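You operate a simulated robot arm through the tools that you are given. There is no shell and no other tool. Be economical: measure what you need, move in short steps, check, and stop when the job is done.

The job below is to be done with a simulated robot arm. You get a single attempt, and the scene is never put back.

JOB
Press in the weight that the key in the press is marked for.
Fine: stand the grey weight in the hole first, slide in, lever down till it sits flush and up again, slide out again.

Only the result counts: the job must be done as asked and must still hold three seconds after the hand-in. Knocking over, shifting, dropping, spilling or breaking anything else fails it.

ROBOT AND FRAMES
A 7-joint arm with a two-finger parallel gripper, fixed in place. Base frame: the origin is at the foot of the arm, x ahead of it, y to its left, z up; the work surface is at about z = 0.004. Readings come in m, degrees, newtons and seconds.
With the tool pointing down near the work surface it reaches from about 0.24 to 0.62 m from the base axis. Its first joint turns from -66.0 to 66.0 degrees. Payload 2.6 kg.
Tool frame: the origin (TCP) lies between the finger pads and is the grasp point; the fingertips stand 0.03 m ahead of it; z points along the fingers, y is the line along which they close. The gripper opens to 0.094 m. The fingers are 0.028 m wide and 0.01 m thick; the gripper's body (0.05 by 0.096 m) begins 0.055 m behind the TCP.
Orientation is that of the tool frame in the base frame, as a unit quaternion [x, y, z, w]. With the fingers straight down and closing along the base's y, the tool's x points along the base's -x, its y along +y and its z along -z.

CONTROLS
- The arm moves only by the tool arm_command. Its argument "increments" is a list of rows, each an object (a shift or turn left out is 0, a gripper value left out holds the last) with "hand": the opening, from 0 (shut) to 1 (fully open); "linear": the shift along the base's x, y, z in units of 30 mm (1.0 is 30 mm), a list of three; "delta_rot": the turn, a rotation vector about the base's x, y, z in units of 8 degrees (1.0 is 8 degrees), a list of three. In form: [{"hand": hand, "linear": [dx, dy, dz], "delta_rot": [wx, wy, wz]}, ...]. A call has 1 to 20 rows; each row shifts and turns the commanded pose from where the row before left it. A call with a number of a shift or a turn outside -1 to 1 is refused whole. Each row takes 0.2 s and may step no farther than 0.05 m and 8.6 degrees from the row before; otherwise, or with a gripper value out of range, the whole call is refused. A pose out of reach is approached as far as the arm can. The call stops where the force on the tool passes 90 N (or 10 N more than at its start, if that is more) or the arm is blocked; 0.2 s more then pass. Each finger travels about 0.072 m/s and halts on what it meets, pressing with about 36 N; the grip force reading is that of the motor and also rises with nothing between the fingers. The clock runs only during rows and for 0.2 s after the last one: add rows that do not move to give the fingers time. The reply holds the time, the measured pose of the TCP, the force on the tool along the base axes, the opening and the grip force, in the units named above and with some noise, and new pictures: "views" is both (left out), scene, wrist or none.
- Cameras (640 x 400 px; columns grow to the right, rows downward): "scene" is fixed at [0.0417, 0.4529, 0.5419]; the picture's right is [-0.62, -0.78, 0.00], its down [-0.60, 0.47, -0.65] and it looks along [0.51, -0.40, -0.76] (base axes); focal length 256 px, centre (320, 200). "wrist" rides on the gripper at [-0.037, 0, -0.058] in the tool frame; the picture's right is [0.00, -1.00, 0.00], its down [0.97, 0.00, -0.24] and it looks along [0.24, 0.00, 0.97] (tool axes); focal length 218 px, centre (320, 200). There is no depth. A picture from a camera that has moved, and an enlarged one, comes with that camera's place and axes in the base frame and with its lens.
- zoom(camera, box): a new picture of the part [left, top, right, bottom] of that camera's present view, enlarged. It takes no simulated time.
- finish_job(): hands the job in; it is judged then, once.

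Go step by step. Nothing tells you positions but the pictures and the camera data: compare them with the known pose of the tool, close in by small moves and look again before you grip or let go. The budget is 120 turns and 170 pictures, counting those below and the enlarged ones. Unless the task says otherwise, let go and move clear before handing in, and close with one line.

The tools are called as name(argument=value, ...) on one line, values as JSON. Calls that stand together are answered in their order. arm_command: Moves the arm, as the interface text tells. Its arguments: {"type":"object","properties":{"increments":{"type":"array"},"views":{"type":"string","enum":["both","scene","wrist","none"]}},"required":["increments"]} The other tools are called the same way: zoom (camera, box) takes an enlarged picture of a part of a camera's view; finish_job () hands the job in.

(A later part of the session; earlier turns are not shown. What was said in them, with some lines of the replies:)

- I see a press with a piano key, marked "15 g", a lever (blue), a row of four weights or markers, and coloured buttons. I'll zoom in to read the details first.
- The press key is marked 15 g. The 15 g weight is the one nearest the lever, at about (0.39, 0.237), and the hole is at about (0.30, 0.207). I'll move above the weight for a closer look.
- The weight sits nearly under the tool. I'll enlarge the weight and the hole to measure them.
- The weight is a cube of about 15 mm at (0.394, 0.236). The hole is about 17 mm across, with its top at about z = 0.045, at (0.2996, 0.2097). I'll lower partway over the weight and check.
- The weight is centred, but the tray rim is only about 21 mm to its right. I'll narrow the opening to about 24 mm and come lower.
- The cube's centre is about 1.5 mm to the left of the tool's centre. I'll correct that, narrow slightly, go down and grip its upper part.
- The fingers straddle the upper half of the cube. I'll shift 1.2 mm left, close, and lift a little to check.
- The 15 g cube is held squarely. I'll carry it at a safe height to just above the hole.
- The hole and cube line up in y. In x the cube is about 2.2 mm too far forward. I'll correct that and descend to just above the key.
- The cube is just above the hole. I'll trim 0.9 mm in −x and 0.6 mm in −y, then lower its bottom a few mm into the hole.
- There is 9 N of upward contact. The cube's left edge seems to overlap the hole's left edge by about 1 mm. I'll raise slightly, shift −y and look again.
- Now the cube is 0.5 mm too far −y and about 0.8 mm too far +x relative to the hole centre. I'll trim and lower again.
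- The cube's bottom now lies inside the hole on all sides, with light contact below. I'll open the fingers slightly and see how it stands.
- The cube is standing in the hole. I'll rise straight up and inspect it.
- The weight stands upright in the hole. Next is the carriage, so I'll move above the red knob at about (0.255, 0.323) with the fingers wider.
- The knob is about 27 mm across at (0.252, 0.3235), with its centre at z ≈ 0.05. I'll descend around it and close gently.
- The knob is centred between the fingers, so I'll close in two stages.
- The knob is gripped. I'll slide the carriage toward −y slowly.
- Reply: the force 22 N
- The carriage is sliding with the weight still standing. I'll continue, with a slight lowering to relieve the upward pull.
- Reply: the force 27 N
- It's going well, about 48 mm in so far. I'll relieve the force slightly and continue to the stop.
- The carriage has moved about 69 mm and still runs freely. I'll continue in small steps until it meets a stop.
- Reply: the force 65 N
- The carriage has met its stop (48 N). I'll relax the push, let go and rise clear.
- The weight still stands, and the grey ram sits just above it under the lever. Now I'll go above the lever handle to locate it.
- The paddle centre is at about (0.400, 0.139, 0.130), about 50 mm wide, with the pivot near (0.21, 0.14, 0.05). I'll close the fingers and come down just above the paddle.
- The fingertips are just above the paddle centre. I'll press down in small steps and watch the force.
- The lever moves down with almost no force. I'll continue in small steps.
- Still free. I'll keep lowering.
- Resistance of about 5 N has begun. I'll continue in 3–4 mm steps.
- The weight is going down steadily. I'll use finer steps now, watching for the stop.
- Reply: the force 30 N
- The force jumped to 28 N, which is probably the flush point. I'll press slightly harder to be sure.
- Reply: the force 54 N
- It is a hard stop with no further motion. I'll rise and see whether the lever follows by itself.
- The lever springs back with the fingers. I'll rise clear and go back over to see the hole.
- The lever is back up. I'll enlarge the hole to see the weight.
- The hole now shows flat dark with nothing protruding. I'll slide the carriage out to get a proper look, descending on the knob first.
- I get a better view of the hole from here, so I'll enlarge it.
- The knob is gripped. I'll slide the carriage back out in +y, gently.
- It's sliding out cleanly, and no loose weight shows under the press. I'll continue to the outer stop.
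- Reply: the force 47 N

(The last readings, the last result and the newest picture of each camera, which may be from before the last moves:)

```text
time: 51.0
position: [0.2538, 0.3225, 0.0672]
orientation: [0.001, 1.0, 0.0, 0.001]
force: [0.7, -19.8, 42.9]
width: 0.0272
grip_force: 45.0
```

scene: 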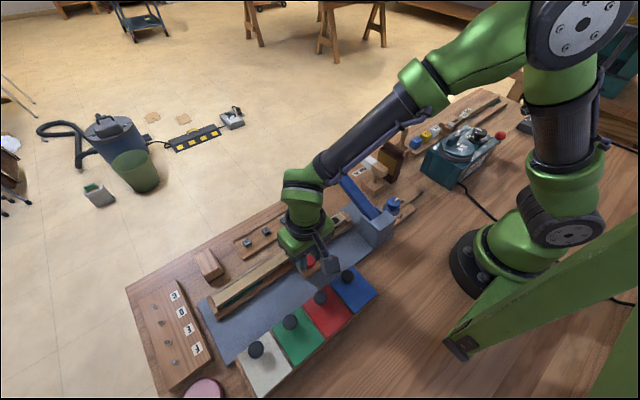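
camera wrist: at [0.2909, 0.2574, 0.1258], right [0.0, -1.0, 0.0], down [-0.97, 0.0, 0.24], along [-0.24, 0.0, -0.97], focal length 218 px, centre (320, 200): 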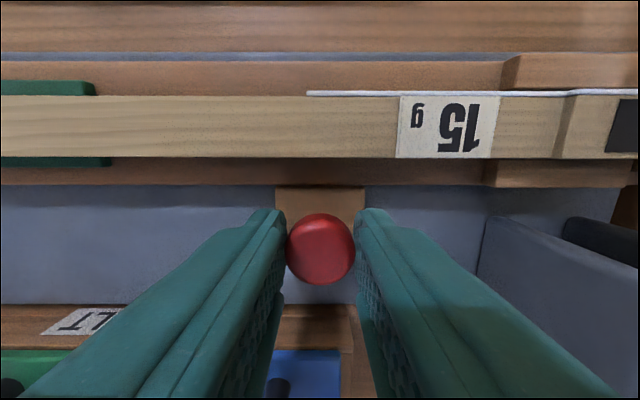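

It is at the outer stop. I'll relax, release and rise for a look.

arm_command(increments=[{"linear": [0, -0.06, 0]}, {"hand": 0.5}, {}, {}, {"linear": [0, 0, 0.7]}, {"linear": [0, 0, 0.9]}, {"linear": [0.4, -0.8, 0.9]}, {"linear": [0.5, -0.9, 0]}, {"linear": [0.5, -0.9, 0]}, {"linear": [0.3, -0.9, 0]}, {}, {}], views="both")

zoom(camera="wrist", box=[260, 160, 380, 235])

zoom(camera="scene", box=[300, 195, 380, 245])

```text
time: 53.6
position: [0.3054, 0.2131, 0.1418]
orientation: [0.0, 1.0, 0.0, -0.001]
force: [0.5, 0.5, -0.4]
width: 0.0473
grip_force: 0.0
camera wrist: at [0.3415, 0.2147, 0.1998], right [0.0, -1.0, 0.0], down [-0.97, 0.0, 0.24], along [-0.24, 0.0, -0.97], focal length 218 px, centre (320, 200)
```

scene: 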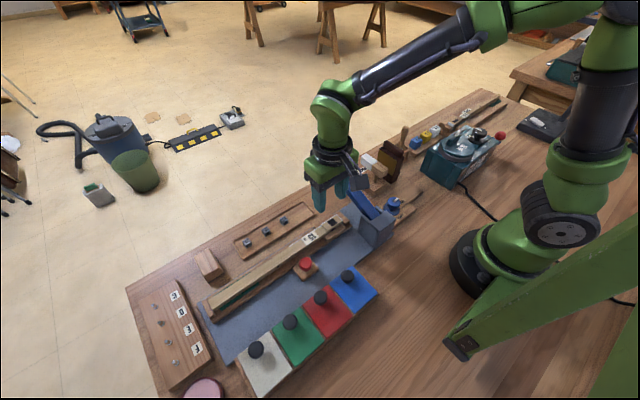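
wrist: 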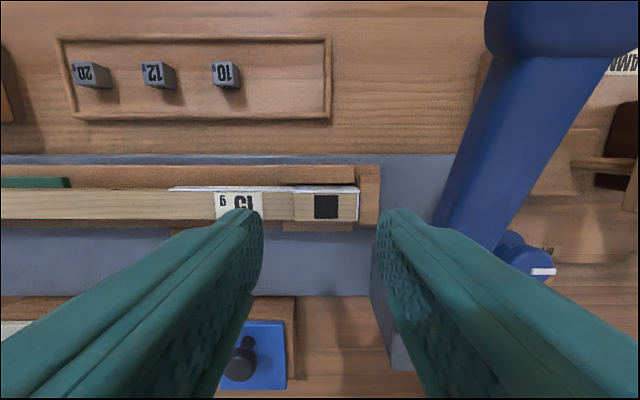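

```text
5.33 times, centred on (320, 198) of wrist
camera zoom: at [0.3415, 0.2147, 0.1998], right [0.0, -1.0, 0.0], down [-0.97, 0.0, 0.24], along [-0.24, 0.0, -0.97], focal length 1164 px, centre (320, 213)
```

zoom: 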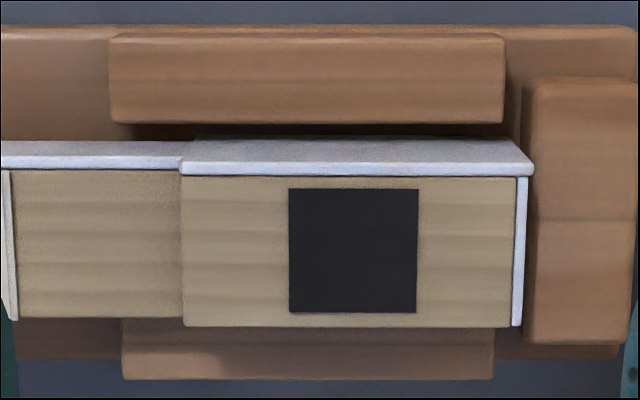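

```text
8.00 times, centred on (340, 220) of scene
camera zoom: at [0.0417, 0.4529, 0.5419], right [-0.62, -0.78, 0.0], down [-0.6, 0.47, -0.65], along [0.51, -0.4, -0.76], focal length 2046 px, centre (160, 40)
```

zoom: 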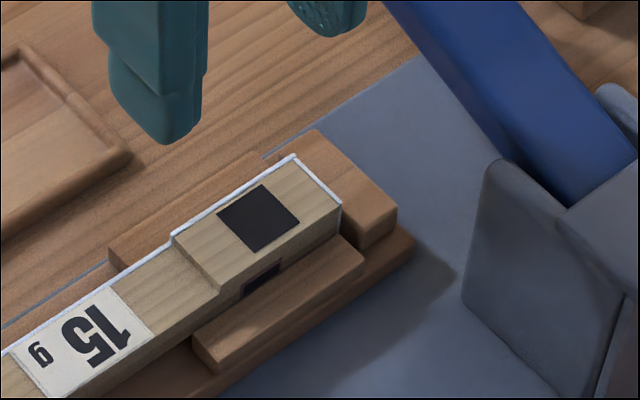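

The key top is clean with nothing protruding, so the weight sits flush. I'll move the arm clear and check the whole scene once more.

arm_command(increments=[{"linear": [0, 0, 0.9]}, {"linear": [0, 0.3, 0.9]}, {"linear": [-0.3, 0.8, 0.9]}, {"linear": [-0.3, 0.8, 0.9]}, {"linear": [-0.3, 0.8, 0.9]}, {"linear": [-0.3, 0.3, 0.9]}, {}, {}], views="both")

zoom(camera="scene", box=[220, 130, 440, 280])

```text
time: 55.4
position: [0.2696, 0.3071, 0.3043]
orientation: [0.0, 1.0, -0.001, 0.0]
force: [-0.1, -0.3, -0.2]
width: 0.0471
grip_force: 0.1
camera wrist: at [0.3061, 0.3075, 0.3625], right [0.0, -1.0, 0.0], down [-0.97, 0.0, 0.24], along [-0.24, 0.0, -0.97], focal length 218 px, centre (320, 200)
```

scene: 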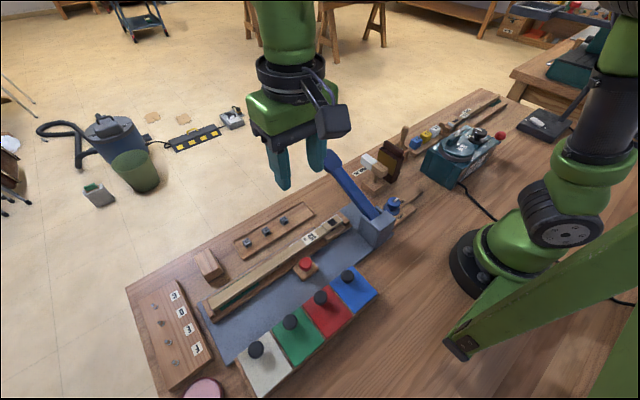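
wrist: 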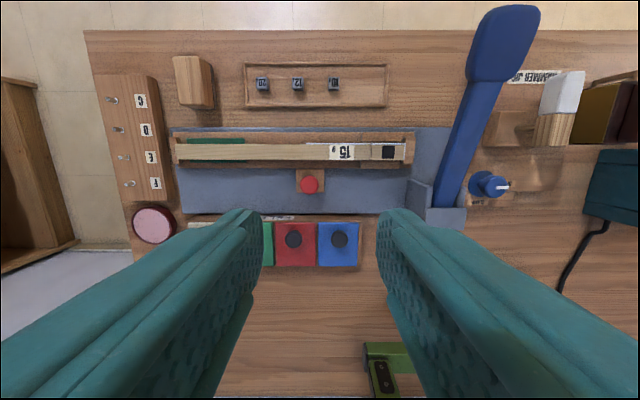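

```text
2.67 times, centred on (330, 205) of scene
camera zoom: at [0.0417, 0.4529, 0.5419], right [-0.62, -0.78, 0.0], down [-0.6, 0.47, -0.65], along [0.51, -0.4, -0.76], focal length 682 px, centre (293, 187)
```

zoom: 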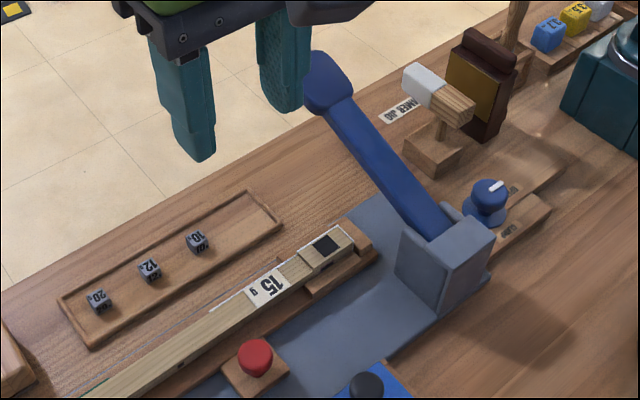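

Everything looks in place. A finger partly hides the lever paddle, so I'll move aside and compare the lever with its original raised position.

arm_command(increments=[{"linear": [-0.3, 0.8, 0.3]}, {"linear": [-0.3, 0.8, 0.3]}, {}, {}, {}], views="none")

zoom(camera="scene", box=[270, 130, 430, 270])

```text
time: 56.6
position: [0.2498, 0.3547, 0.32]
orientation: [0.0, 1.0, 0.001, 0.0]
force: [0.2, 0.3, -0.5]
width: 0.047
grip_force: 0.0
```

```text
2.86 times, centred on (350, 200) of scene
camera zoom: at [0.0417, 0.4529, 0.5419], right [-0.62, -0.78, 0.0], down [-0.6, 0.47, -0.65], along [0.51, -0.4, -0.76], focal length 730 px, centre (234, 200)
```

zoom: 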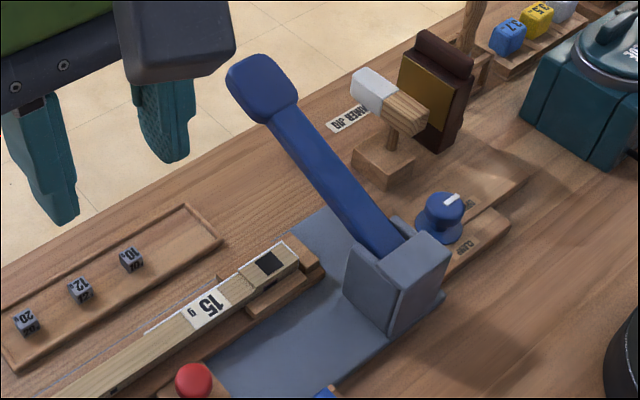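

The lever is back at exactly its original raised position, the carriage is out, and nothing else has moved. I'm handing in.

finish_job()

```text
The job is handed in.
```

I pressed the 15 g weight into the key in the press, raised the lever, slid the carriage back out and handed the job in. The hole's dark face hides the weight, so I'm judging flush from the press's hard stop and nothing sticking out.
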